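You operate a simulated robot arm through the tools that you are given. There is no shell and no other tool. Be economical: measure what you need, move in short steps, check, and stop when the job is done.

The job below is to be done with a simulated robot arm. You get a single attempt, and the scene is never put back.

JOB
Put things in order on the top of the side table. At the end: the red thermometer stands where the blue glass stood; the yellow block of cheese is in the beige round wicker basket; the red checked towel stands where the yellow block of cheese stood; the white yoghurt pot from the top of the side table stands on top of the green egg carton; the blue glass from the top of the side table stands where the white yoghurt pot stood; whatever was shut is shut again. Leave all else as you found it, and nothing knocked over.

Only the result counts: the job must be done as asked and must still hold three seconds after the hand-in. Knocking over, shifting, dropping, spilling or breaking anything else fails it.

ROBOT AND FRAMES
A 6-joint arm with a two-finger parallel gripper, fixed in place. Base frame: the origin is at the foot of the arm, x ahead of it, y to its left, z up; the work surface is at about z = 0.85. Lengths are in m, angles in degrees, forces in N, time in s.
With the tool pointing down near the work surface it reaches from about 0.36 to 0.76 m from the base axis. Its first joint turns from -66.0 to 66.0 degrees. Payload 2.45 kg.
The TCP is the grasp point between the finger pads, 0.024 m short of the fingertips. In the tool frame z runs along the fingers and y along their closing line. Largest opening 0.068 m; finger width 0.017, thickness 0.01; the body of the gripper, 0.04 by 0.07 m, starts 0.041 m behind the TCP.
Orientation is told as [roll, pitch, yaw] about the base's x, y, z axes, in that order, counted from this pose: with the fingers straight down and closing along the base's y, the tool's x points along the base's -x, its y along +y and its z along -z.

CONTROLS
- The arm moves only by the tool send_rows. Its argument "series" is a list of rows, each a list of 7 numbers: the shift along the tool's x, y, z in m, then the turn, a rotation vector about the tool's x, y, z in degrees, then the closure, from 0 (fully open) to 1 (shut). In form: [[tx, ty, tz, ax, ay, az, hand], ...]. A call has 1 to 20 rows; each row shifts and turns the commanded pose from where the row before left it, along the tool's axes as they then stand. Rows are played at 5 a second. More than 0.05 m and 8.6 degrees between two rows, or a gripper value outside its range, and nothing of the call is played. A pose out of reach is approached as far as the arm can. The call stops where the force on the tool passes 40 N (or 10 N more than at its start, if that is more) or the arm is blocked; 0.2 s more then pass. Each finger travels about 0.108 m/s and halts on what it meets, pressing with about 43 N; the grip force reading is that of the motor and also rises with nothing between the fingers. The clock runs only during rows and for 0.2 s after the last one: add rows that do not move to give the fingers time. It gives the time, the measured TCP pose, the force on the tool (base axes), the opening and the grip force at its end, in the units of the frame above (readings bear some noise).
- Cameras (640 x 400 px; columns grow to the right, rows downward): "scene" is fixed at [0.188, 0.4347, 1.4317]; the picture's right is [-0.56, -0.83, 0.00], its down [-0.63, 0.43, -0.64] and it looks along [0.53, -0.36, -0.77] (base axes); focal length 250 px, centre (320, 200). "wrist" rides on the gripper at [-0.032, 0, -0.039] in the tool frame; the picture's right is [0.00, -1.00, 0.00], its down [0.97, 0.00, -0.24] and it looks along [0.24, 0.00, 0.97] (tool axes); focal length 218 px, centre (320, 200).
- grab_frame(camera): a new picture of that camera. It takes no simulated time.
- locate(camera, pixels): for up to 12 pixels [column, row] of the newest picture of that camera ("zoom" is the newest enlarged one), the place [x, y, z] in the base frame of the surface seen there, good to about 0.003 m, but the place of the scene camera against the robot may be out by one fixed shift of up to 0.025 m in any direction. It takes no simulated time.
- inspect(camera, box): a new picture of the part [left, top, right, bottom] of that camera's present view, enlarged. It takes no simulated time.
- job_done(): hands the job in; it is judged then, once.

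Keep the steps short. Do not move on a guess: measure, check each grasp and each placing, and mend mistakes. In all there are 80 turns and 38 pictures (those below and enlarged ones count). Leave the gripper open and the arm clear of the work at the hand-in unless told otherwise, and finish with a single line.

The tools are called as name(argument=value, ...) on one line, values as JSON. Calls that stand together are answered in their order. send_rows: Moves the arm, as the interface text tells. Its arguments: {"type":"object","properties":{"series":{"type":"array","items":{"type":"array","items":{"type":"number"}}}},"required":["series"]} The other tools are called the same way: grab_frame (camera) takes a picture; locate (camera, pixels) gives the place of the surface under pixels of a picture; inspect (camera, box) takes an enlarged picture of a part of a camera's view; job_done () hands the job in.

At the start:

```text
clock: 0.0
eef_pos: [0.4106, 0.1594, 1.223]
tcp_rot: [0.1, 0.1, 0.0]
ft_force: [-0.7, -0.2, -0.4]
gripper_width: 0.0683
grip_force: 0.0
```

scene: 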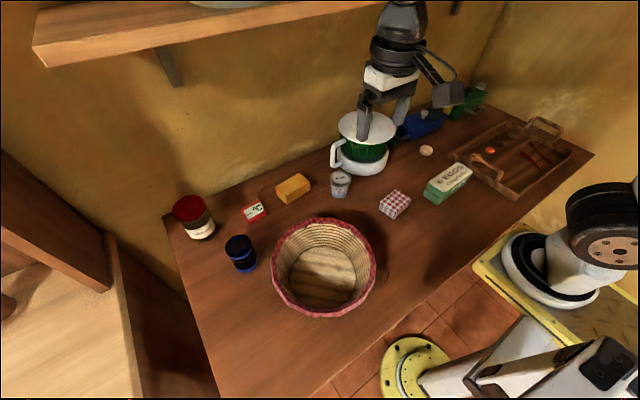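
wrist: 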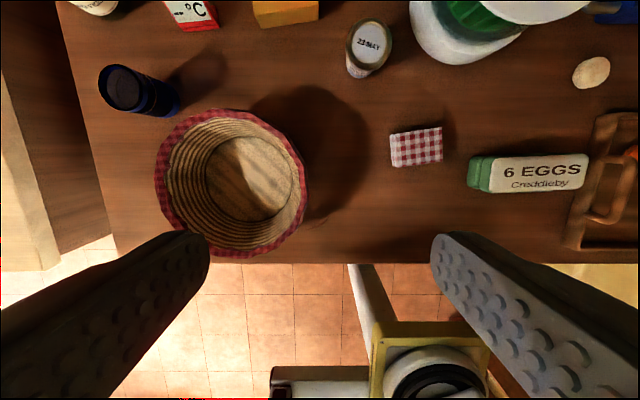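

I see every object in both starting pictures. First I enlarge the scene and measure the objects with both cameras.

inspect(camera="scene", box=[160, 100, 480, 300])

locate(camera="wrist", pixels=[[122, 88], [158, 98], [190, 10], [285, 12], [372, 40], [360, 72], [416, 148], [545, 172], [480, 174], [232, 180], [300, 180], [230, 113]])

locate(camera="scene", pixels=[[238, 243], [254, 212], [293, 184], [341, 177], [395, 199], [450, 178], [322, 278], [372, 250], [272, 255], [320, 220], [330, 315], [300, 240]])

```text
2.00 times, centred on (320, 200) of scene
```

zoom: 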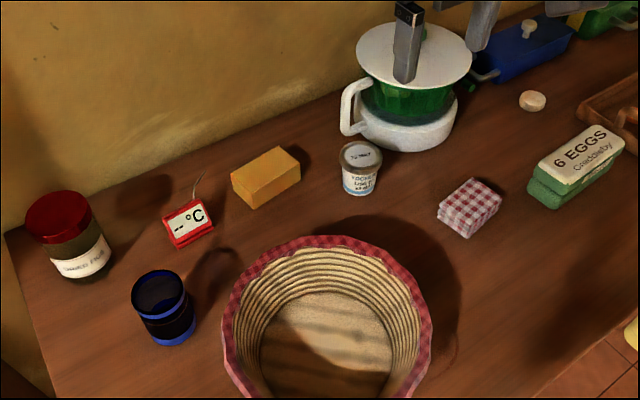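

```text
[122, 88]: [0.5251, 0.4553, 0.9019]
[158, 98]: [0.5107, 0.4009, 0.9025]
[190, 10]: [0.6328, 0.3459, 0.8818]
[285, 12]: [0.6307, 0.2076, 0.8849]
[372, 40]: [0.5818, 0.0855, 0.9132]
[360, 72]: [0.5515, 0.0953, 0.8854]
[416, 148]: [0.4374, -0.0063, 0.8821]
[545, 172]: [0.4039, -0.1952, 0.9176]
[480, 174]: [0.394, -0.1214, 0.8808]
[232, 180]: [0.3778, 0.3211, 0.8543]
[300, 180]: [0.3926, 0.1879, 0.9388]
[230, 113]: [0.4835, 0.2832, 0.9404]
```

```text
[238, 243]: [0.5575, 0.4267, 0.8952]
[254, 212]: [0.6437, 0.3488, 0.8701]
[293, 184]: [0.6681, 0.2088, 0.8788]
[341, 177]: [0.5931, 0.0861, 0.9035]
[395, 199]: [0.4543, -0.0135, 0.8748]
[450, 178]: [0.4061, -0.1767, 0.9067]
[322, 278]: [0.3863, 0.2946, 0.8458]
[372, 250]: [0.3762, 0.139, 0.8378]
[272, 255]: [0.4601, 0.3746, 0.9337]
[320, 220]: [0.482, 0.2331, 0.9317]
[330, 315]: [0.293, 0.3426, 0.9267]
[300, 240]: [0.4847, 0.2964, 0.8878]
```

The scene camera's place is slightly off from the wrist's, so I'll rely on the wrist camera. I move it forward and left at a safe height for a better view.

send_rows(series=[[-0.04, 0.02, 0, 0, 0, 0, 0], [-0.04, 0.02, 0, 0, 0, 0, 0], [-0.04, 0.02, 0, 0, 0, 0, 0], [-0.04, 0.02, 0.02, 0, 0, 0, 0], [0, 0, 0.02, 0, 0, 0, 0], [0, 0, 0, 0, 0, 0, 0]])

grab_frame(camera="wrist")

```text
clock: 1.4
eef_pos: [0.5704, 0.2373, 1.1815]
tcp_rot: [-0.1, 0.1, -0.1]
ft_force: [-0.4, 0.4, 0.1]
gripper_width: 0.0681
grip_force: 0.1
```

```text
34 pictures are left
```

wrist: 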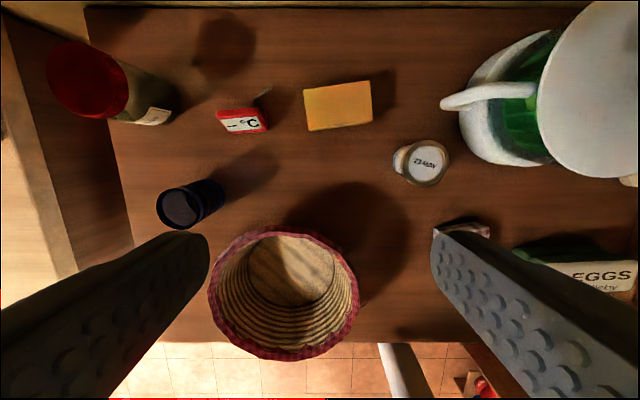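

I see the glass at (185,205), thermometer (242,120), cheese (338,105), pot (422,162) and basket (283,295). I enlarge this and measure.

inspect(camera="wrist", box=[150, 70, 470, 270])

```text
2.00 times, centred on (310, 170) of wrist
```

zoom: 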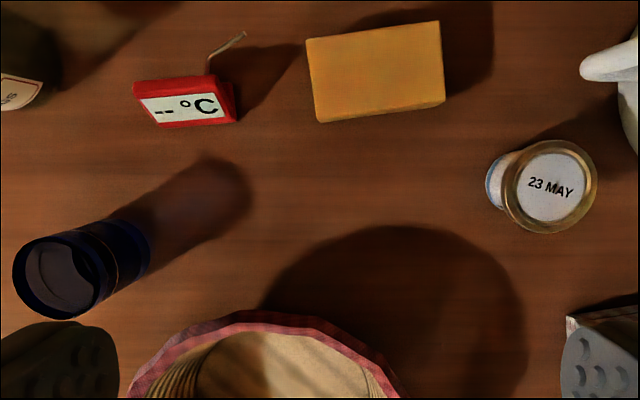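

locate(camera="zoom", pixels=[[310, 42], [436, 25], [440, 98], [322, 118], [552, 143], [549, 231], [507, 184], [595, 190], [550, 186], [492, 185], [560, 60], [350, 190]])

locate(camera="zoom", pixels=[[136, 83], [228, 84], [232, 121], [158, 125], [180, 105], [18, 278], [62, 238], [100, 280], [58, 316], [146, 246], [60, 275], [212, 55]])

locate(camera="wrist", pixels=[[283, 233], [212, 297], [356, 297], [283, 357], [283, 270], [262, 265], [320, 285], [250, 290], [280, 305], [460, 230], [540, 252], [600, 280]])

```text
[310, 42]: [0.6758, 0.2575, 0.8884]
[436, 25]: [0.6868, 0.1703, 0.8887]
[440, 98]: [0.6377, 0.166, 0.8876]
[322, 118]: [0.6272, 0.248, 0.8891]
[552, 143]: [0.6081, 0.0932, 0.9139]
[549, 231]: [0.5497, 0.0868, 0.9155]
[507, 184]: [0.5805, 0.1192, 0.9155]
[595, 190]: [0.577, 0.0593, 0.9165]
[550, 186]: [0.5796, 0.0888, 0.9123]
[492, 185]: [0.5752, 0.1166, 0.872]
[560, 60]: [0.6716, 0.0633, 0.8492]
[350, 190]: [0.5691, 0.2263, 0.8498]
```

```text
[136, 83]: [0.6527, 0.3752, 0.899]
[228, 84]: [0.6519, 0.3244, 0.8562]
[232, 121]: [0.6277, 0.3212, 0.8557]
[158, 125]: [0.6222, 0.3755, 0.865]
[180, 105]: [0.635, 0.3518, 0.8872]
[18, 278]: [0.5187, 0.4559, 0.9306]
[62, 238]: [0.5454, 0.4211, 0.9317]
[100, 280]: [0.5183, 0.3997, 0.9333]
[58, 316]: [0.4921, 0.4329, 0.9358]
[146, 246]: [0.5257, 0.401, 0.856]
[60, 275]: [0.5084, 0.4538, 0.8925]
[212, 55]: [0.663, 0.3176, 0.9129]
```

```text
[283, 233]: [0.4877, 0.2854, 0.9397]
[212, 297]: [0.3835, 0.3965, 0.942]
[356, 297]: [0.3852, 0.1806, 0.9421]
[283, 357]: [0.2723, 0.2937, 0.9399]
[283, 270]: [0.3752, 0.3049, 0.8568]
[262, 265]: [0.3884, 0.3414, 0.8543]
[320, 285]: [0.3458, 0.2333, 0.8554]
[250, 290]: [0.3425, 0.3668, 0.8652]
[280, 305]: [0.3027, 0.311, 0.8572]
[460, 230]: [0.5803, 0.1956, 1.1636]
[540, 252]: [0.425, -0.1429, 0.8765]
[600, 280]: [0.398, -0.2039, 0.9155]
```

Table is at z 0.849; pot, glass, cheese and basket are measured. Next I check the clearance of the juicer beside the pot and the egg carton, so I locate its edges.

locate(camera="wrist", pixels=[[462, 132], [480, 153], [500, 162], [445, 103], [540, 90], [545, 130], [560, 160], [590, 100], [500, 90], [500, 60], [100, 80], [150, 100]])

```text
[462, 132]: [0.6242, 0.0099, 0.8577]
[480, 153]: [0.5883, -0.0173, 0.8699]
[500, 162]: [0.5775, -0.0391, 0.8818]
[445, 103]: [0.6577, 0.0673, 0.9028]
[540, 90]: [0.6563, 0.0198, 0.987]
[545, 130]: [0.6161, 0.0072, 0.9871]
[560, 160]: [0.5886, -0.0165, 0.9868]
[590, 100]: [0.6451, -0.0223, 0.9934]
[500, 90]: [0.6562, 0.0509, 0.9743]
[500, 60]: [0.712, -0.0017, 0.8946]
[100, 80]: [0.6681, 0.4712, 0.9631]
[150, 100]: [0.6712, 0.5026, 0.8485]
```

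The juicer leaves enough room (nearest points about 0.08 m from the pot). I go above the pot at (0.579, 0.089), down to z≈1.0, and look.

send_rows(series=[[-0.009, -0.049, 0, 0, 0, 0, 0], [0, -0.049, 0, 0, 0, 0, 0], [0, -0.05, 0.0, 0, 0, 0, 0], [0, 0, 0.05, 0, 0, 0, 0], [0, 0, 0.05, 0, 0, 0, 0], [0, 0, 0.05, 0, 0, 0, 0], [0, 0, 0.03, 0, 0, 0, 0], [0, 0, 0, 0, 0, 0, 0]])

grab_frame(camera="wrist")

```text
clock: 3.2
eef_pos: [0.5767, 0.0898, 1.0015]
tcp_rot: [0.0, 0.1, 0.0]
ft_force: [-0.2, -0.8, 0.0]
gripper_width: 0.068
grip_force: 0.1
```

```text
32 pictures are left
```

wrist: 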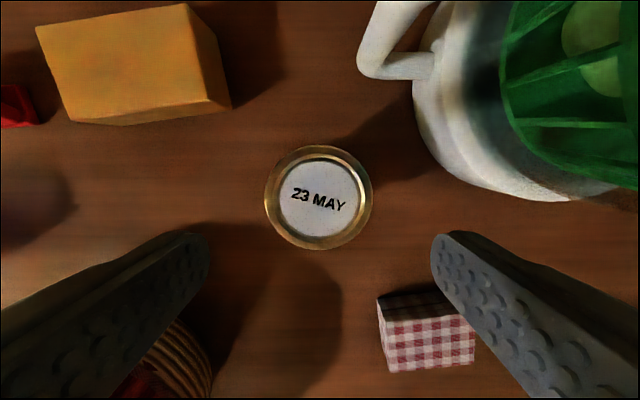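

locate(camera="wrist", pixels=[[320, 148], [320, 247], [267, 197], [370, 197], [400, 305], [470, 330], [395, 368], [470, 362], [380, 300], [430, 310]])

```text
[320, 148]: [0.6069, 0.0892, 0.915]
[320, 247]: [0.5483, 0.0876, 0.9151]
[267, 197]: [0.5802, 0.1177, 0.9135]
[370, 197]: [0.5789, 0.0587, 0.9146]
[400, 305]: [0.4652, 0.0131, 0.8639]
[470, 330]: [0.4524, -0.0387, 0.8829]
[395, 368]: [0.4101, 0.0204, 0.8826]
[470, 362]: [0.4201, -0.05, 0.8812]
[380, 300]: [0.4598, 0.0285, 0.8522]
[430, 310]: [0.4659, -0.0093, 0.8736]
```

Pot rim centre is (0.578, 0.0885), diameter 0.059; I am aligned. I descend to z≈0.897 and close.

send_rows(series=[[-0.001, -0.001, 0.035, 0, 0, 0, 0], [0, 0, 0.035, 0, 0, 0, 0], [0, 0, 0.034, 0, 0, 0, 0], [0, 0, 0, 0, 0, 0, 0], [0, 0, 0, 0, 0, 0, 0.3], [0, 0, 0, 0, 0, 0, 0.6], [0, 0, 0, 0, 0, 0, 0.6]])

```text
clock: 3.9
eef_pos: [0.5824, 0.0902, 0.9393]
tcp_rot: [0.4, -0.7, 0.0]
ft_force: [-1.2, 0.5, 7.9]
gripper_width: 0.0682
grip_force: 0.0
stopped in row 3: the force on the tool passed its limit (the readings are from after the stop); the commanded pose is now the measured one
```

The arm was stopped at z 0.939 (force 7.9 N up afterwards), so something touched. I back up slightly and look with both cameras.

send_rows(series=[[0, 0, -0.015, 0, 0, 0, 0], [0, 0, 0, 0, 0, 0, 0]])

grab_frame(camera="wrist")

grab_frame(camera="scene")

```text
clock: 4.5
eef_pos: [0.5819, 0.0921, 0.9544]
tcp_rot: [0.5, -0.6, 0.0]
ft_force: [-0.4, -0.7, -0.7]
gripper_width: 0.068
grip_force: 0.0
```

```text
31 pictures are left
```

wrist: 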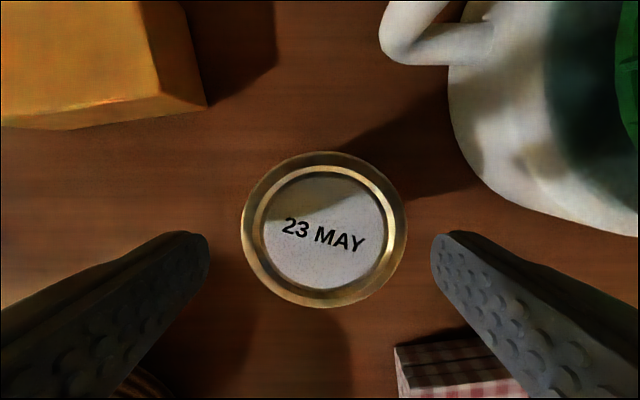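

```text
30 pictures are left
```

scene: 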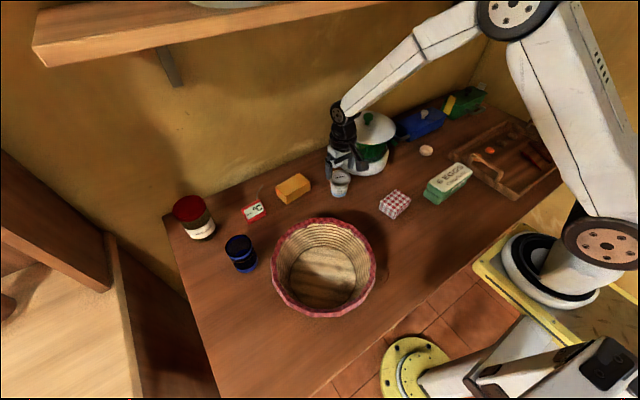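

I check the pot's position and zoom in on the wrist near the juicer.

locate(camera="wrist", pixels=[[325, 153], [325, 306], [243, 228], [405, 228], [207, 240], [433, 240], [395, 30], [460, 150]])

inspect(camera="scene", box=[290, 90, 418, 210])

```text
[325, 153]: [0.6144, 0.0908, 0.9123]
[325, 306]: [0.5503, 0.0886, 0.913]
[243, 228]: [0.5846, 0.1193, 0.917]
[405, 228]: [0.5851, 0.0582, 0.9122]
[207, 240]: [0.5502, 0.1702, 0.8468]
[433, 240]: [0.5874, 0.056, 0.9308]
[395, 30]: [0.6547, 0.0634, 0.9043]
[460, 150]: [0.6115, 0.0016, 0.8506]
```

```text
3.33 times, centred on (354, 150) of scene
```

zoom: 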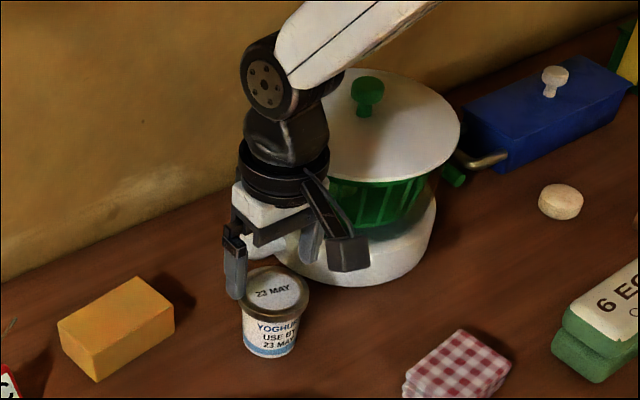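

The fingertips were just at rim height, with a small sideways tilt: one finger probably caught the rim by a millimetre. The picture is a better guide than the pose reading. I rise a bit, level the tool and look again.

send_rows(series=[[0, 0, -0.015, 0.5, 0.6, 0, 0], [0, 0, 0, 0, 0, 0, 0], [0, 0, 0, 0, 0, 0, 0]])

inspect(camera="wrist", box=[160, 100, 480, 300])

```text
clock: 5.2
eef_pos: [0.5827, 0.092, 0.9694]
tcp_rot: [0.0, 0.0, 0.0]
ft_force: [-0.3, 0.1, -0.2]
gripper_width: 0.0678
grip_force: 0.0
```

```text
2.00 times, centred on (320, 200) of wrist
```

zoom: 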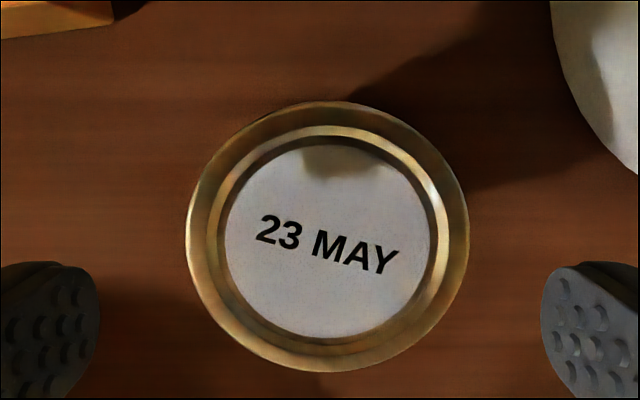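

The rim centre is 3.5 px right of the finger centre, about 1.6 mm toward −y, and clearance is about 3 mm. I correct that and descend slowly.

send_rows(series=[[0, -0.0016, 0, 0, 0, 0, 0], [0, 0, 0, 0, 0, 0, 0], [0, 0, 0.01, 0, 0, 0, 0], [0, 0, 0.01, 0, 0, 0, 0], [0, 0, 0, 0, 0, 0, 0]])

inspect(camera="wrist", box=[160, 120, 480, 320])

```text
clock: 6.5
eef_pos: [0.5823, 0.0906, 0.9482]
tcp_rot: [-0.2, 0.0, -0.1]
ft_force: [-0.5, 0.0, 0.4]
gripper_width: 0.0679
grip_force: 0.1
```

```text
2.00 times, centred on (320, 220) of wrist
```

zoom: 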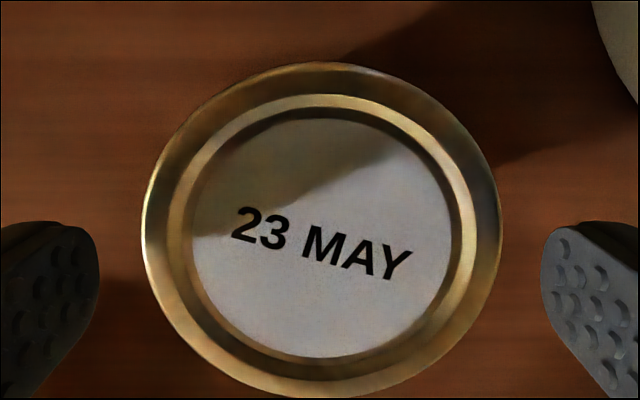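

Now centred (rim 142–501, fingers 98–541). I descend slowly.

send_rows(series=[[0, 0, 0.007, 0, 0, 0, 0], [0, 0, 0.007, 0, 0, 0, 0], [0, 0, 0.007, 0, 0, 0, 0], [0, 0, 0.007, 0, 0, 0, 0], [0, 0, 0.007, 0, 0, 0, 0], [0, 0, 0.007, 0, 0, 0, 0], [0, 0, 0.007, 0, 0, 0, 0], [0, 0, 0, 0, 0, 0, 0]])

```text
clock: 8.2
eef_pos: [0.5836, 0.0901, 0.8983]
tcp_rot: [-0.1, 0.0, 0.0]
ft_force: [1.1, 0.1, -0.8]
gripper_width: 0.0682
grip_force: 0.1
```

The fingers passed the rim without contact. I close and lift 0.05.

send_rows(series=[[0, 0, 0, 0, 0, 0, 0.15], [0, 0, 0, 0, 0, 0, 0.4], [0, 0, 0, 0, 0, 0, 0.4], [0, 0, -0.02, 0, 0, 0, 0.4], [0, 0, -0.04, 0, 0, 0, 0.4], [0, 0, -0.04, 0, 0, 0, 0.4], [0, 0, 0, 0, 0, 0, 0.4]])

grab_frame(camera="wrist")

```text
clock: 9.8
eef_pos: [0.5838, 0.0893, 0.9997]
tcp_rot: [0.0, 0.1, 0.0]
ft_force: [0.1, 0.4, -2.1]
gripper_width: 0.065
grip_force: 42.8
```

```text
26 pictures are left
```

wrist: 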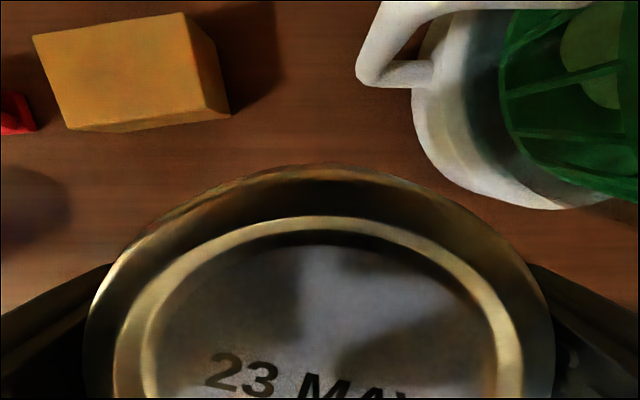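

The pot is held (rim actually 0.065). It rode with its bottom 0.049 below the TCP. I move back and right to view the egg carton.

send_rows(series=[[0.04, 0, -0.02, 0, 0, 0, 0.4], [0.05, 0, -0.03, 0, 0, 0, 0.4], [0.05, -0.01, -0.03, 0, 0, 0, 0.4], [0.04, -0.03, -0.03, 0, 0, 0, 0.4], [0.04, -0.03, 0, 0, 0, 0, 0.4], [0.02, -0.04, 0, 0, 0, 0, 0.4], [0, -0.05, 0, 0, 0, 0, 0.4], [0, -0.05, 0, 0, 0, 0, 0.4], [0, -0.05, 0, 0, 0, 0, 0.4], [0, 0, 0, 0, 0, 0, 0.4], [0, 0, 0, 0, 0, 0, 0.4]])

grab_frame(camera="wrist")

```text
refused: row 2 steps farther than a row can; nothing moved
```

```text
25 pictures are left
```

wrist: 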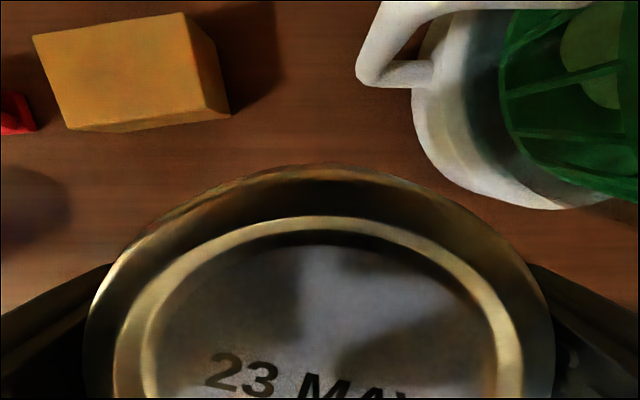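

A row was too long; nothing moved. I resend with shorter rows.

send_rows(series=[[0.03, 0, -0.03, 0, 0, 0, 0.4], [0.035, 0, -0.03, 0, 0, 0, 0.4], [0.035, 0, -0.03, 0, 0, 0, 0.4], [0.045, -0.01, -0.01, 0, 0, 0, 0.4], [0.035, -0.03, 0, 0, 0, 0, 0.4], [0.035, -0.03, 0, 0, 0, 0, 0.4], [0.025, -0.04, 0, 0, 0, 0, 0.4], [0, -0.05, 0, 0, 0, 0, 0.4], [0, -0.05, 0, 0, 0, 0, 0.4], [0, -0.045, 0, 0, 0, 0, 0.4], [0, 0, 0, 0, 0, 0, 0.4], [0, 0, 0, 0, 0, 0, 0.4]])

grab_frame(camera="wrist")

```text
clock: 12.4
eef_pos: [0.343, -0.1644, 1.1004]
tcp_rot: [-0.1, 0.0, 0.0]
ft_force: [0.3, -0.4, -1.1]
gripper_width: 0.0648
grip_force: 42.8
```

```text
24 pictures are left
```

wrist: 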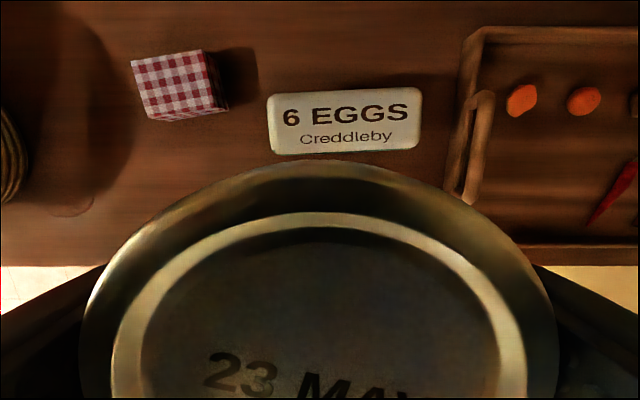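

The carton lid spans columns 268–421, rows 90–155. I locate its corners, the tray edge and the towel.

locate(camera="wrist", pixels=[[270, 100], [272, 150], [418, 92], [417, 144], [345, 95], [345, 148], [345, 122], [462, 130], [480, 100], [133, 62], [200, 52], [150, 120]])

locate(camera="wrist", pixels=[[212, 104], [155, 112], [142, 65], [205, 110], [228, 98], [208, 52], [133, 75], [175, 85]])

```text
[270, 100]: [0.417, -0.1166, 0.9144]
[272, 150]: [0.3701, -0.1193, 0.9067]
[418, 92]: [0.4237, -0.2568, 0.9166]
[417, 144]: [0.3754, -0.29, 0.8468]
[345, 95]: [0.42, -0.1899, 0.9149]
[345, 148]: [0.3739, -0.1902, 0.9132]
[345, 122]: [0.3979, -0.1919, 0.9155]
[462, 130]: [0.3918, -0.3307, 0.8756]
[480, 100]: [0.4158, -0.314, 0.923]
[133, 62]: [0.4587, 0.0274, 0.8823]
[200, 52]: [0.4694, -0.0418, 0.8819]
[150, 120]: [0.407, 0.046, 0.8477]
```

```text
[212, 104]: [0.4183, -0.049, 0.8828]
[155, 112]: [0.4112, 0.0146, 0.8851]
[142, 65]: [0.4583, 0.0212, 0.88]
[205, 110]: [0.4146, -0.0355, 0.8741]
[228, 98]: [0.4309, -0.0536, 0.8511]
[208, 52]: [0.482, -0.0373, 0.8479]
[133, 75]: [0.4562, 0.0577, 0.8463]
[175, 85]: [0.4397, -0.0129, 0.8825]
```

Carton top centre is (0.3975, −0.188, 0.916). I move above it and go down so the TCP reaches z≈0.967, slowly at the end.

send_rows(series=[[-0.03, -0.012, 0, 0, 0, 0, 0.4], [-0.0245, -0.0116, 0, 0, 0, 0, 0.4], [0, 0, 0.04, 0, 0, 0, 0.4], [0, 0, 0.04, 0, 0, 0, 0.4], [0, 0, 0.03, 0, 0, 0, 0.4], [0, 0, 0.01, 0, 0, 0, 0.4], [0, 0, 0.008, 0, 0, 0, 0.4], [0, 0, 0, 0, 0, 0, 0.4], [0, 0, 0, 0, 0, 0, 0.4]])

inspect(camera="scene", box=[360, 100, 520, 220])

```text
clock: 14.4
eef_pos: [0.3961, -0.1882, 0.9726]
tcp_rot: [0.0, 0.0, 0.0]
ft_force: [-1.2, -0.5, -1.6]
gripper_width: 0.0647
grip_force: 43.1
```

```text
3.33 times, centred on (440, 160) of scene
```

zoom: 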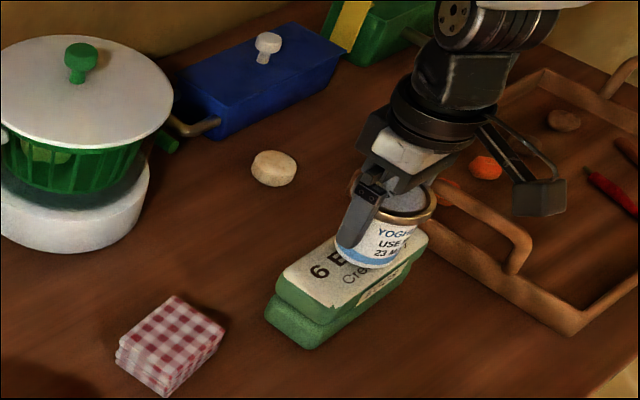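

The pot hangs about 6 mm above the carton. I lower in small steps until it touches.

send_rows(series=[[0, 0, 0.002, 0, 0, 0, 0.4], [0, 0, 0.002, 0, 0, 0, 0.4], [0, 0, 0.002, 0, 0, 0, 0.4], [0, 0, 0, 0, 0, 0, 0.4]])

```text
clock: 15.4
eef_pos: [0.3974, -0.1894, 0.9674]
tcp_rot: [-0.3, -0.2, 0.0]
ft_force: [-5.5, 4.4, 25.9]
gripper_width: 0.0649
grip_force: 43.2
```

Contact felt (26 N). I relieve the press by 2 mm, open, and then rise slowly straight up.

send_rows(series=[[0, 0, -0.002, 0, 0, 0, 0.4], [0, 0, 0, 0, 0, 0, 0.4], [0, 0, 0, 0, 0, 0, 0], [0, 0, 0, 0, 0, 0, 0], [0, 0, 0, 0, 0, 0, 0]])

inspect(camera="scene", box=[400, 120, 480, 220])

```text
clock: 16.6
eef_pos: [0.3968, -0.1894, 0.9674]
tcp_rot: [-0.2, 0.0, 0.0]
ft_force: [0.3, 0.4, -0.1]
gripper_width: 0.068
grip_force: 0.1
```

```text
4.00 times, centred on (440, 170) of scene
```

zoom: 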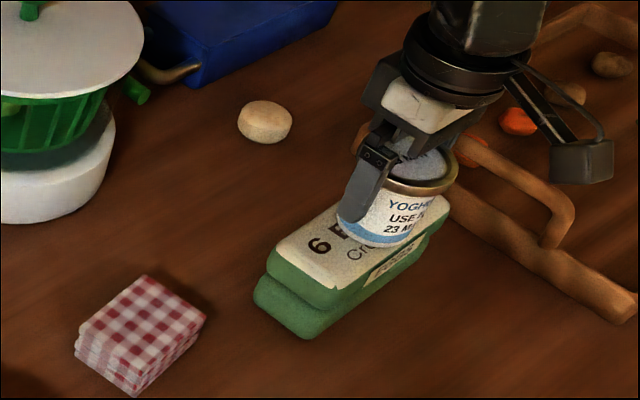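

Pot stands on the carton. Rise slowly.

send_rows(series=[[0, 0, -0.006, 0, 0, 0, 0], [0, 0, -0.006, 0, 0, 0, 0], [0, 0, -0.006, 0, 0, 0, 0], [0, 0, -0.006, 0, 0, 0, 0], [0, 0, -0.006, 0, 0, 0, 0], [0, 0, -0.006, 0, 0, 0, 0], [0, 0, -0.006, 0, 0, 0, 0], [0, 0, -0.006, 0, 0, 0, 0], [0, 0, -0.04, 0, 0, 0, 0], [0, 0, -0.05, 0, 0, 0, 0], [0, 0, 0, 0, 0, 0, 0]])

grab_frame(camera="wrist")

```text
clock: 19.1
eef_pos: [0.3953, -0.1878, 1.1065]
tcp_rot: [-0.1, -0.1, 0.0]
ft_force: [0.2, -0.4, -0.5]
gripper_width: 0.068
grip_force: 0.1
```

```text
21 pictures are left
```

wrist: 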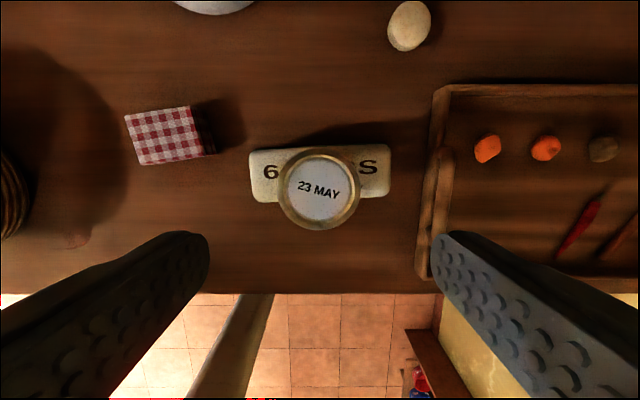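

The pot stands upright, centred on the carton. While the towel is in full view, I locate its corners, then go on to the glass.

locate(camera="wrist", pixels=[[127, 117], [188, 107], [202, 153], [142, 164], [164, 135], [205, 140], [213, 152], [320, 185], [252, 155], [388, 152], [388, 192], [255, 200]])

send_rows(series=[[0, 0.05, 0, 0, 0, 0, 0], [0, 0.05, 0, 0, 0, 0, 0], [0, 0.05, 0, 0, 0, 0, 0], [0, 0.05, 0, 0, 0, 0, 0], [-0.01, 0.045, 0, 0, 0, 0, 0], [-0.01, 0.045, 0, 0, 0, 0, 0], [-0.01, 0.045, 0, 0, 0, 0, 0], [-0.01, 0.045, 0, 0, 0, 0, 0], [-0.01, 0.045, 0, 0, 0, 0, 0], [-0.01, 0.045, 0, 0, 0, 0, 0], [-0.01, 0.045, 0, 0, 0, 0, 0], [-0.02, 0.045, 0, 0, 0, 0, 0], [-0.02, 0.045, 0, 0, 0, 0, 0], [-0.02, 0.01, 0.03, 0, 0, 0, 0], [0, 0, 0, 0, 0, 0, 0], [0, 0, 0, 0, 0, 0, 0]])

inspect(camera="wrist", box=[160, 80, 480, 280])

```text
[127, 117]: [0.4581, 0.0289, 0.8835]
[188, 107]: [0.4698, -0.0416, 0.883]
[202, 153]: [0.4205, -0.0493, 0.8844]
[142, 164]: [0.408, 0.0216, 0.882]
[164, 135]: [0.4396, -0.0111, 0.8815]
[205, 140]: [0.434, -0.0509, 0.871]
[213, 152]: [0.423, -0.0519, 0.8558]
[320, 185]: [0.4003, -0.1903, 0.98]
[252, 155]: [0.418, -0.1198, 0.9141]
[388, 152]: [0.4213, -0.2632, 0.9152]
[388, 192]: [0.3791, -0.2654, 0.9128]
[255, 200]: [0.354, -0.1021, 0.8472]
```

```text
clock: 22.4
eef_pos: [0.5279, 0.4258, 1.0752]
tcp_rot: [-0.1, -0.1, 0.0]
ft_force: [0.1, -0.3, -0.5]
gripper_width: 0.068
grip_force: 0.0
```

```text
2.00 times, centred on (320, 180) of wrist
```

zoom: 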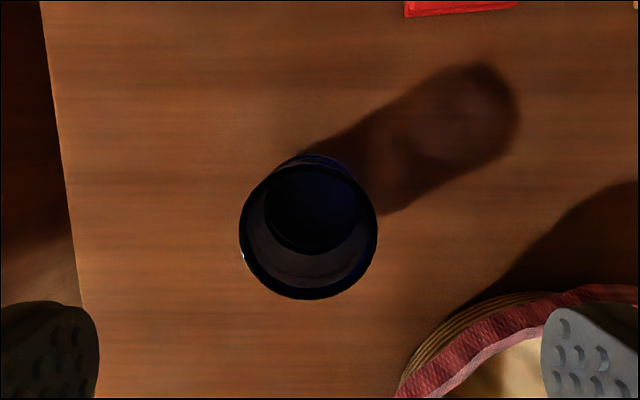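

Towel centre is (0.439, −0.0105), 0.071 × 0.051. Now I locate the glass rim.

locate(camera="zoom", pixels=[[242, 232], [376, 232], [310, 298], [310, 164], [310, 215], [310, 265], [320, 156], [400, 390], [430, 350], [460, 320]])

```text
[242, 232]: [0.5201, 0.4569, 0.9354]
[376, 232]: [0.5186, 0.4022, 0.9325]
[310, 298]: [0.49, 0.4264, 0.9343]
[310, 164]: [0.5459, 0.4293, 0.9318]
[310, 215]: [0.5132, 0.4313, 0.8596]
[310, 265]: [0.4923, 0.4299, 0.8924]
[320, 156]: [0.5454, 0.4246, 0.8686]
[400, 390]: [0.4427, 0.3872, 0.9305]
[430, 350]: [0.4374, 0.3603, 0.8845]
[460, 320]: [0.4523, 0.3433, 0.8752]
```

Glass centre is (0.519, 0.4295), rim at 0.933. I align and look again lower down.

send_rows(series=[[0.0087, 0.004, 0.02, 0, 0, 0, 0], [0, 0, 0.04, 0, 0, 0, 0], [0, 0, 0.035, 0, 0, 0, 0], [0, 0, 0, 0, 0, 0, 0]])

inspect(camera="wrist", box=[160, 120, 480, 320])

```text
clock: 23.4
eef_pos: [0.52, 0.4305, 0.9784]
tcp_rot: [-0.1, -0.1, 0.0]
ft_force: [0.1, 0.6, -1.4]
gripper_width: 0.0679
grip_force: 0.0
```

```text
2.00 times, centred on (320, 220) of wrist
```

zoom: 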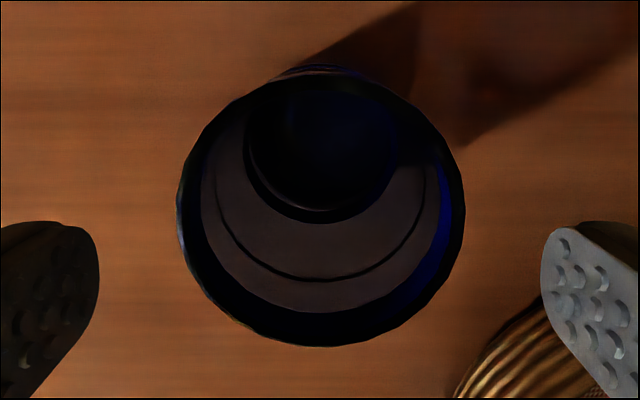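

Centred (rim 177–465). I descend to z≈0.905, close, and lift.

send_rows(series=[[0, 0, 0.012, 0, 0, 0, 0], [0, 0, 0.012, 0, 0, 0, 0], [0, 0, 0.012, 0, 0, 0, 0], [0, 0, 0.012, 0, 0, 0, 0], [0, 0, 0.012, 0, 0, 0, 0], [0, 0, 0.012, 0, 0, 0, 0], [0, 0, 0, 0, 0, 0, 0], [0, 0, 0, 0, 0, 0, 0.2], [0, 0, 0, 0, 0, 0, 0.5], [0, 0, 0, 0, 0, 0, 0.5], [0, 0, 0, 0, 0, 0, 0.5]])

```text
clock: 25.9
eef_pos: [0.519, 0.4297, 0.9103]
tcp_rot: [-0.1, 0.0, 0.0]
ft_force: [-0.8, 0.1, 0.4]
gripper_width: 0.0571
grip_force: 43.5
```

The glass is held (0.057 wide). I lift it and carry it to the pot's old place, (0.579, 0.0887).

send_rows(series=[[0, 0, -0.03, 0, 0, 0, 0.5], [0, 0, -0.05, 0, 0, 0, 0.5], [0, 0, -0.05, 0, 0, 0, 0.5], [-0.01, -0.04, 0, 0, 0, 0, 0.5], [-0.01, -0.04, 0, 0, 0, 0, 0.5], [-0.01, -0.04, 0, 0, 0, 0, 0.5], [-0.01, -0.04, 0, 0, 0, 0, 0.5], [-0.01, -0.04, 0, 0, 0, 0, 0.5], [-0.01, -0.04, 0, 0, 0, 0, 0.5], [0, -0.04, 0, 0, 0, 0, 0.5], [0, -0.04, 0, 0, 0, 0, 0.5], [0, -0.021, 0, 0, 0, 0, 0.5], [0, 0, 0, 0, 0, 0, 0.5], [0, 0, 0, 0, 0, 0, 0.5]])

```text
clock: 28.9
eef_pos: [0.5765, 0.0892, 1.0387]
tcp_rot: [-0.1, 0.0, 0.1]
ft_force: [-0.4, 0.3, -1.4]
gripper_width: 0.0572
grip_force: 43.0
```

Aligned; I lower it, slowly near the table.

send_rows(series=[[-0.001, 0, 0.04, 0, 0, 0, 0.5], [0, 0, 0.04, 0, 0, 0, 0.5], [0, 0, 0.03, 0, 0, 0, 0.5], [0, 0, 0.01, 0, 0, 0, 0.5], [0, 0, 0.004, 0, 0, 0, 0.5], [0, 0, 0.002, 0, 0, 0, 0.5], [0, 0, 0.002, 0, 0, 0, 0.5], [0, 0, 0, 0, 0, 0, 0.5]])

```text
clock: 30.6
eef_pos: [0.5803, 0.089, 0.9095]
tcp_rot: [-0.1, -0.1, -0.1]
ft_force: [-0.5, -0.6, -0.9]
gripper_width: 0.0569
grip_force: 43.0
```

send_rows(series=[[0, 0, 0.0015, 0, 0, 0, 0.5], [0, 0, 0.0015, 0, 0, 0, 0.5], [0, 0, 0.001, 0, 0, 0, 0.5], [0, 0, 0, 0, 0, 0, 0.5]])

```text
clock: 31.6
eef_pos: [0.5795, 0.0887, 0.9077]
tcp_rot: [-0.1, -0.2, 0.0]
ft_force: [-6.5, -0.4, 27.3]
gripper_width: 0.0569
grip_force: 42.9
```

Table contact (27 N). I relieve, open and rise, then look.

send_rows(series=[[0, 0, -0.002, 0, 0, 0, 0.5], [0, 0, 0, 0, 0, 0, 0.5], [0, 0, 0, 0, 0, 0, 0.1], [0, 0, 0, 0, 0, 0, 0], [0, 0, 0, 0, 0, 0, 0], [0, 0, -0.01, 0, 0, 0, 0], [0, 0, -0.02, 0, 0, 0, 0], [0, 0, -0.03, 0, 0, 0, 0], [0, 0, -0.05, 0, 0, 0, 0], [0, 0, -0.05, 0, 0, 0, 0], [0, 0, 0, 0, 0, 0, 0]])

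grab_frame(camera="wrist")

```text
clock: 34.0
eef_pos: [0.5798, 0.0889, 1.0681]
tcp_rot: [-0.1, 0.0, -0.1]
ft_force: [0.0, -0.1, 0.1]
gripper_width: 0.068
grip_force: 0.0
```

```text
18 pictures are left
```

wrist: 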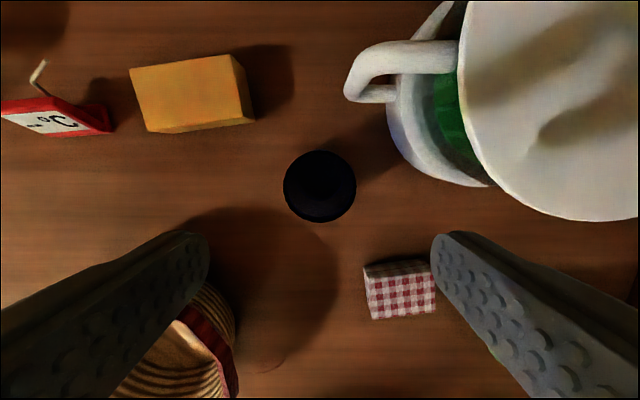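

The glass stands upright at the pot's place. I move to the thermometer and look closely.

send_rows(series=[[0, 0.045, 0, 0, 0, 0, 0], [0, 0.045, 0, 0, 0, 0, 0], [-0.01, 0.045, 0, 0, 0, 0, 0], [-0.01, 0.045, 0, 0, 0, 0, 0], [-0.01, 0.045, 0, 0, 0, 0, 0], [-0.005, 0.033, 0, 0, 0, 0, 0], [0, 0, 0.04, 0, 0, 0, 0], [0, 0, 0, 0, 0, 0, 0], [0, 0, 0, 0, 0, 0, 0]])

inspect(camera="wrist", box=[160, 60, 480, 260])

```text
clock: 36.0
eef_pos: [0.6135, 0.3483, 1.0283]
tcp_rot: [-0.1, 0.0, 0.0]
ft_force: [-0.1, 0.3, 0.0]
gripper_width: 0.0678
grip_force: 0.0
```

```text
2.00 times, centred on (320, 160) of wrist
```

zoom: 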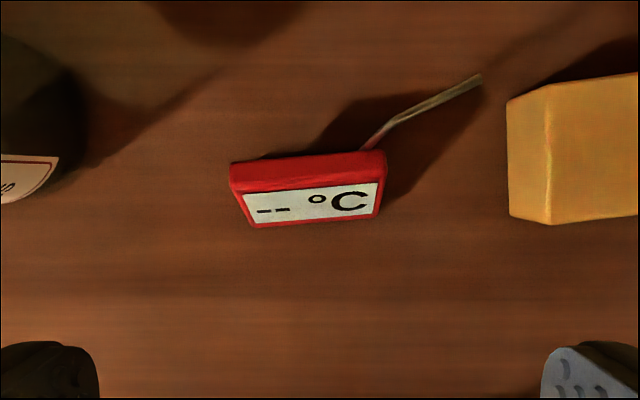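

locate(camera="zoom", pixels=[[233, 168], [380, 155], [238, 188], [380, 180], [254, 223], [372, 215], [310, 170], [312, 205], [370, 145], [400, 120], [475, 80], [300, 156]])

```text
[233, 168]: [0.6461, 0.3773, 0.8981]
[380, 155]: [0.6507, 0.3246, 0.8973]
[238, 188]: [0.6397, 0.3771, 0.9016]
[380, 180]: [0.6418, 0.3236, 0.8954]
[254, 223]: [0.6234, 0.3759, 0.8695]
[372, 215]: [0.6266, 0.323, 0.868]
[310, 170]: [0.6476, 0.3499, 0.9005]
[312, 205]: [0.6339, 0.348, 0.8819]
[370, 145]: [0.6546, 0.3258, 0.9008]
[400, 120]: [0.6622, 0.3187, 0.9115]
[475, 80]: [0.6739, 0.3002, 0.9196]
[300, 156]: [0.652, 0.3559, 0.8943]
```

Thermometer: ends at y 0.3235 and 0.377, top z 0.90, turned about 4.5°. I align the TCP to (0.638, 0.350), turn to match, and go down a bit for a check.

send_rows(series=[[-0.0245, 0.002, 0, 0, 0, 0, 0], [0, 0, 0, 0, 0, -4.5, 0], [0, 0, 0.03, 0, 0, 0, 0], [0, 0, 0.03, 0, 0, 0, 0], [0, 0, 0, 0, 0, 0, 0], [0, 0, 0, 0, 0, 0, 0]])

grab_frame(camera="wrist")

```text
clock: 37.5
eef_pos: [0.6391, 0.3497, 0.968]
tcp_rot: [-0.1, 0.0, 4.6]
ft_force: [1.2, -0.5, 0.9]
gripper_width: 0.0677
grip_force: 0.1
```

```text
16 pictures are left
```

wrist: 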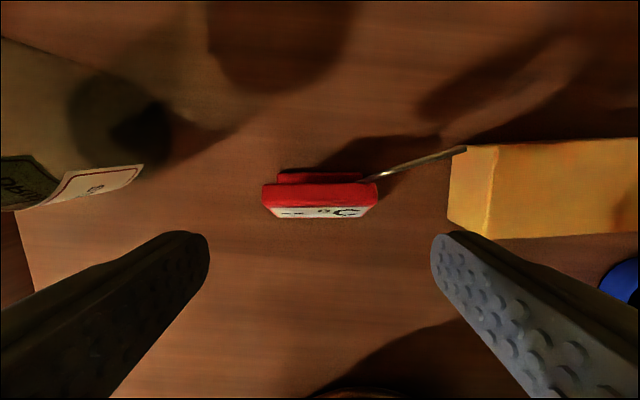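

Centred in columns (262–378). A small foot shows behind at row 175; I locate it to know the true footprint.

locate(camera="wrist", pixels=[[320, 175], [285, 178], [355, 176], [320, 187], [320, 207], [320, 216], [455, 150], [375, 176]])

```text
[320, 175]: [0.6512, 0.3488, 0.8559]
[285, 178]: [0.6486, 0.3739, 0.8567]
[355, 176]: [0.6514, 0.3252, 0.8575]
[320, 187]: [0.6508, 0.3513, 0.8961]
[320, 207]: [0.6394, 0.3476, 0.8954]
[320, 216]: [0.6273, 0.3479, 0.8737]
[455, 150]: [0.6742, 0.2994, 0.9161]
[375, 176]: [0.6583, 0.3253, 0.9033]
```

Footprint centre ≈ (0.634, 0.350). I descend to z≈0.884 and close.

send_rows(series=[[0, 0, 0.02, 0, 0, 0, 0], [0, 0, 0.02, 0, 0, 0, 0], [0, 0, 0.02, 0, 0, 0, 0], [0, 0, 0.012, 0, 0, 0, 0], [0, 0, 0.012, 0, 0, 0, 0], [0, 0, 0, 0, 0, 0, 0], [0, 0, 0, 0, 0, 0, 0.2], [0, 0, 0, 0, 0, 0, 0.5], [0, 0, 0, 0, 0, 0, 0.5], [0, 0, 0, 0, 0, 0, 0.5]])

```text
clock: 39.6
eef_pos: [0.6384, 0.3464, 0.8843]
tcp_rot: [-0.1, 0.0, 4.6]
ft_force: [1.2, 0.3, 1.2]
gripper_width: 0.0596
grip_force: 43.1
```

Held at 0.060. I lift.

send_rows(series=[[0, 0, -0.02, 0, 0, 0, 0.5], [0, 0, -0.04, 0, 0, 0, 0.5], [0, 0, -0.04, 0, 0, 0, 0.5], [0, 0, 0, 0, 0, 0, 0.5], [0, 0, 0, 0, 0, 0, 0.5]])

grab_frame(camera="wrist")

```text
clock: 40.9
eef_pos: [0.6386, 0.3515, 0.9847]
tcp_rot: [-0.1, 0.1, 4.5]
ft_force: [-0.2, -0.2, -0.8]
gripper_width: 0.0596
grip_force: 43.3
```

```text
15 pictures are left
```

wrist: 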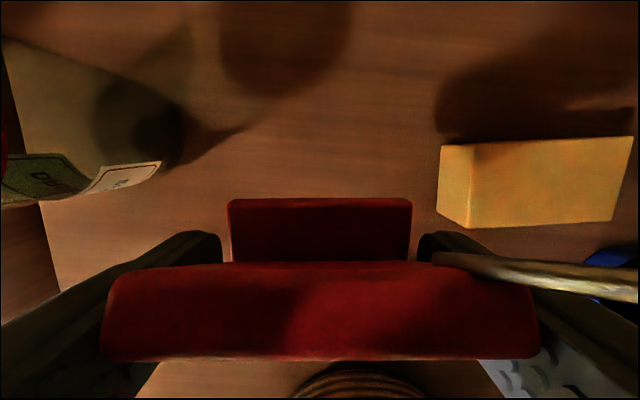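

It is held level. I carry it by (−0.1156, +0.0785) to the glass's old place and start down.

send_rows(series=[[0.036, 0.029, 0, 0, 0, 0, 0.5], [0.036, 0.029, 0, 0, 0, 0, 0.5], [0.0371, 0.0293, 0, 0, 0, 0, 0.5], [0, 0, 0, 0, 0, 0, 0.5], [0, 0, 0.03, 0, 0, 0, 0.5], [0, 0, 0.03, 0, 0, 0, 0.5], [0, 0, 0.02, 0, 0, 0, 0.5], [0, 0, 0.01, 0, 0, 0, 0.5], [0, 0, 0.004, 0, 0, 0, 0.5], [0, 0, 0, 0, 0, 0, 0.5]])

```text
clock: 43.0
eef_pos: [0.5224, 0.427, 0.8899]
tcp_rot: [0.0, 0.1, 4.5]
ft_force: [0.0, 0.1, -0.7]
gripper_width: 0.0595
grip_force: 43.3
```

send_rows(series=[[0, 0.001, 0.002, 0, 0, 0, 0.5], [0, 0, 0.002, 0, 0, 0, 0.5], [0, 0, 0.0015, 0, 0, 0, 0.5], [0, 0, 0.0015, 0, 0, 0, 0.5], [0, 0, 0, 0, 0, 0, 0.5]])

```text
clock: 44.2
eef_pos: [0.5235, 0.4287, 0.8839]
tcp_rot: [0.0, -0.1, 4.5]
ft_force: [-4.4, -1.3, 12.6]
gripper_width: 0.0598
grip_force: 43.1
```

Contact with the table (12.6 N). I release, rise and look.

send_rows(series=[[0, 0, -0.001, 0, 0, 0, 0.5], [0, 0, 0, 0, 0, 0, 0.1], [0, 0, 0, 0, 0, 0, 0], [0, 0, 0, 0, 0, 0, 0], [0, 0, -0.01, 0, 0, 0, 0], [0, 0, -0.02, 0, 0, 0, 0], [0, 0, -0.04, 0, 0, 0, 0], [0, 0, -0.05, 0, 0, 0, 0], [0, 0, -0.05, 0, 0, 0, 0], [0, 0, 0, 0, 0, 0, 0]])

grab_frame(camera="wrist")

```text
clock: 46.5
eef_pos: [0.5203, 0.4299, 1.0537]
tcp_rot: [-0.1, 0.1, 4.5]
ft_force: [0.7, -1.0, -0.3]
gripper_width: 0.068
grip_force: 0.0
```

```text
14 pictures are left
```

wrist: 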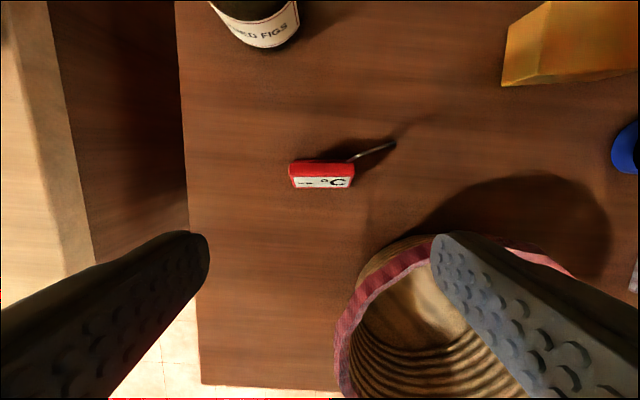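

The thermometer stands at the glass's old place. Next the cheese at (0.657, 0.2105): I move above it and turn the gripper by 87° so that it closes across the short side.

send_rows(series=[[-0.0199, -0.0383, 0, 0, 0, 0, 0], [-0.0199, -0.0383, 0, 0, 0, 0, 0], [-0.0199, -0.0383, 0, 0, 0, 0, 0], [-0.0199, -0.0383, 0, 0, 0, 0, 0], [-0.0199, -0.0383, 0, 0, 0, 0, 0], [-0.0199, -0.0381, 0, 0, 0, 0, 0], [0, 0, 0, 0, 0, 7.93, 0], [0, 0, 0, 0, 0, 7.93, 0], [0, 0, 0, 0, 0, 7.93, 0], [0, 0, 0, 0, 0, 7.93, 0], [0, 0, 0, 0, 0, 7.93, 0], [0, 0, 0, 0, 0, 7.93, 0], [0, 0, 0, 0, 0, 7.93, 0], [0, 0, 0, 0, 0, 7.93, 0], [0, 0, 0, 0, 0, 7.93, 0], [0, 0, 0, 0, 0, 7.93, 0], [0, 0, 0, 0, 0, 7.9, 0], [0, 0, 0, 0, 0, 0, 0], [0, 0, 0, 0, 0, 0, 0]])

grab_frame(camera="wrist")

```text
clock: 50.5
eef_pos: [0.6605, 0.2082, 1.055]
tcp_rot: [0.0, -0.1, -82.6]
ft_force: [0.1, 0.0, 0.0]
gripper_width: 0.0681
grip_force: 0.1
```

```text
13 pictures are left
```

wrist: 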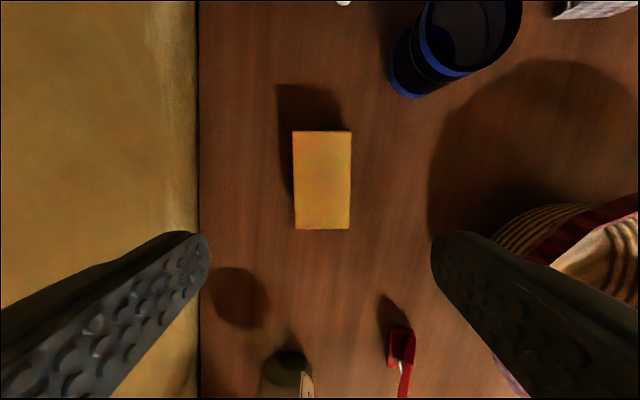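

The cheese is nearly centred (columns 293–351, rows 130–230) and square to the fingers. I locate its corners for the record of its place.

locate(camera="wrist", pixels=[[295, 133], [348, 134], [348, 226], [297, 227], [322, 180], [297, 180], [348, 180], [322, 134], [322, 226], [404, 335], [270, 380]])

```text
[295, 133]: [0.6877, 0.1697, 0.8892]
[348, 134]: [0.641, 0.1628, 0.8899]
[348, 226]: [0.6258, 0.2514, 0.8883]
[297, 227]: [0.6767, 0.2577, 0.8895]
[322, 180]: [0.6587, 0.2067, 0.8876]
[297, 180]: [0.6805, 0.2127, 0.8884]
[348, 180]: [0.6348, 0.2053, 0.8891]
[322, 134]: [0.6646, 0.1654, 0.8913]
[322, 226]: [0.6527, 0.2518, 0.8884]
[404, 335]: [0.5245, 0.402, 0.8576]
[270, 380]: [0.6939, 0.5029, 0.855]
```

Cheese centre is (0.658, 0.2104), top 0.889. I descend to z≈0.880 and close.

send_rows(series=[[0, -0.0018, 0.04, 0, 0, 0, 0], [0, 0, 0.045, 0, 0, 0, 0], [0, 0, 0.04, 0, 0, 0, 0], [0, 0, 0.02, 0, 0, 0, 0], [0, 0, 0.015, 0, 0, 0, 0], [0, 0, 0.015, 0, 0, 0, 0], [0, 0, 0, 0, 0, 0, 0], [0, 0, 0, 0, 0, 0, 0.2], [0, 0, 0, 0, 0, 0, 0.5], [0, 0, 0, 0, 0, 0, 0.5], [0, 0, 0, 0, 0, 0, 0.5]])

```text
clock: 52.9
eef_pos: [0.6592, 0.2098, 0.8803]
tcp_rot: [-0.1, -0.1, -82.7]
ft_force: [1.1, 0.1, -0.1]
gripper_width: 0.0546
grip_force: 42.8
```

Held (0.055). I lift to z≈1.03 and carry it over the basket centre (0.382, 0.289).

send_rows(series=[[0, 0, -0.03, 0, 0, 0, 0.5], [0, 0, -0.04, 0, 0, 0, 0.5], [0, 0, -0.04, 0, 0, 0, 0.5], [0, 0, -0.04, 0, 0, 0, 0.5], [0.01626, -0.03784, 0, 0, 0, 0, 0.5], [0.01626, -0.03784, 0, 0, 0, 0, 0.5], [0.01626, -0.03784, 0, 0, 0, 0, 0.5], [0.01626, -0.03784, 0, 0, 0, 0, 0.5], [0.01626, -0.03784, 0, 0, 0, 0, 0.5], [0.01626, -0.03784, 0, 0, 0, 0, 0.5], [0.01626, -0.03784, 0, 0, 0, 0, 0.5], [0, 0, 0, 0, 0, 0, 0.5], [0, 0, 0, 0, 0, 0, 0.5]])

grab_frame(camera="wrist")

```text
clock: 55.6
eef_pos: [0.3818, 0.2872, 1.0288]
tcp_rot: [0.0, -0.1, -82.7]
ft_force: [-0.7, 0.7, -1.9]
gripper_width: 0.0547
grip_force: 42.9
```

```text
12 pictures are left
```

wrist: 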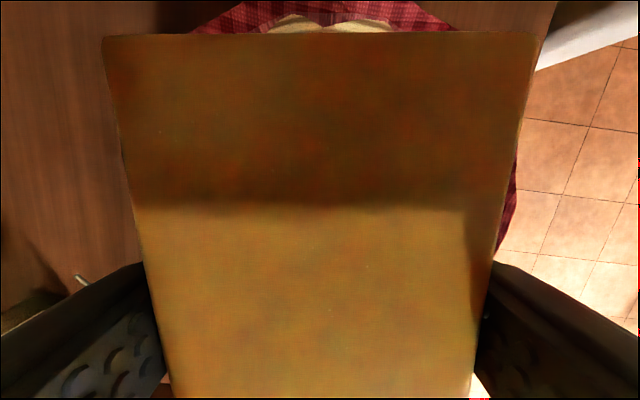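

The cheese is over the basket. The arm has a side box at about 0.08 m to the tool's +x (now +y), low enough to mind the rim, so I shift 0.015 toward −y and go partly down, then check.

send_rows(series=[[-0.0149, -0.0019, 0, 0, 0, 0, 0.5], [0, 0, 0.03, 0, 0, 0, 0.5], [0, 0, 0.03, 0, 0, 0, 0.5], [0, 0, 0.02, 0, 0, 0, 0.5], [0, 0, 0, 0, 0, 0, 0.5]])

inspect(camera="scene", box=[240, 170, 400, 330])

```text
clock: 56.9
eef_pos: [0.3824, 0.2721, 0.949]
tcp_rot: [-0.1, -0.1, -82.7]
ft_force: [-0.5, -0.5, -2.8]
gripper_width: 0.055
grip_force: 43.0
```

```text
2.50 times, centred on (320, 250) of scene
```

zoom: 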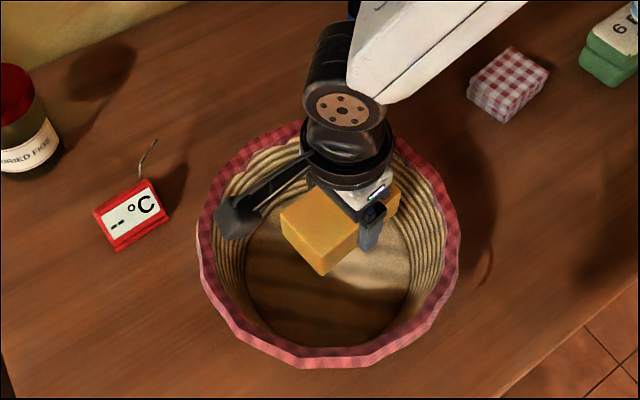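

The side box's height matters; I locate its tip and the rim in this enlarged picture.

locate(camera="zoom", pixels=[[237, 205], [225, 225], [240, 232], [220, 212], [250, 222], [208, 250], [206, 230], [300, 352], [440, 290], [345, 110], [320, 240], [380, 215]])

```text
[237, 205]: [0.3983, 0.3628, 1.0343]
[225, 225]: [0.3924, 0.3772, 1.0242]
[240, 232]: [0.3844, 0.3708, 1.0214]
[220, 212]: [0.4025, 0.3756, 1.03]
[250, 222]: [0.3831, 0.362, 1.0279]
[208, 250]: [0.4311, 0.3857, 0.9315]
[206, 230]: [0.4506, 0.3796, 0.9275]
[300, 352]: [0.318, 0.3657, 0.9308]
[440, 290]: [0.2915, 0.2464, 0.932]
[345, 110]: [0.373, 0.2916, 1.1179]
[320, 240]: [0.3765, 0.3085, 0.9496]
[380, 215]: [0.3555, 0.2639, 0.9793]
```

In the same frame the box bottom is about 0.08–0.09 above the rim and I need 0.063, so it's fine. I lower, slowly at the end.

send_rows(series=[[0, 0, 0.02, 0, 0, 0, 0.5], [0, 0, 0.02, 0, 0, 0, 0.5], [0, 0, 0.012, 0, 0, 0, 0.5], [0, 0, 0.003, 0, 0, 0, 0.5], [0, 0, 0.003, 0, 0, 0, 0.5], [0, 0, 0, 0, 0, 0, 0.5]])

```text
clock: 58.2
eef_pos: [0.3816, 0.2723, 0.891]
tcp_rot: [0.0, -0.2, -82.7]
ft_force: [0.4, -0.2, -2.4]
gripper_width: 0.0549
grip_force: 42.5
```

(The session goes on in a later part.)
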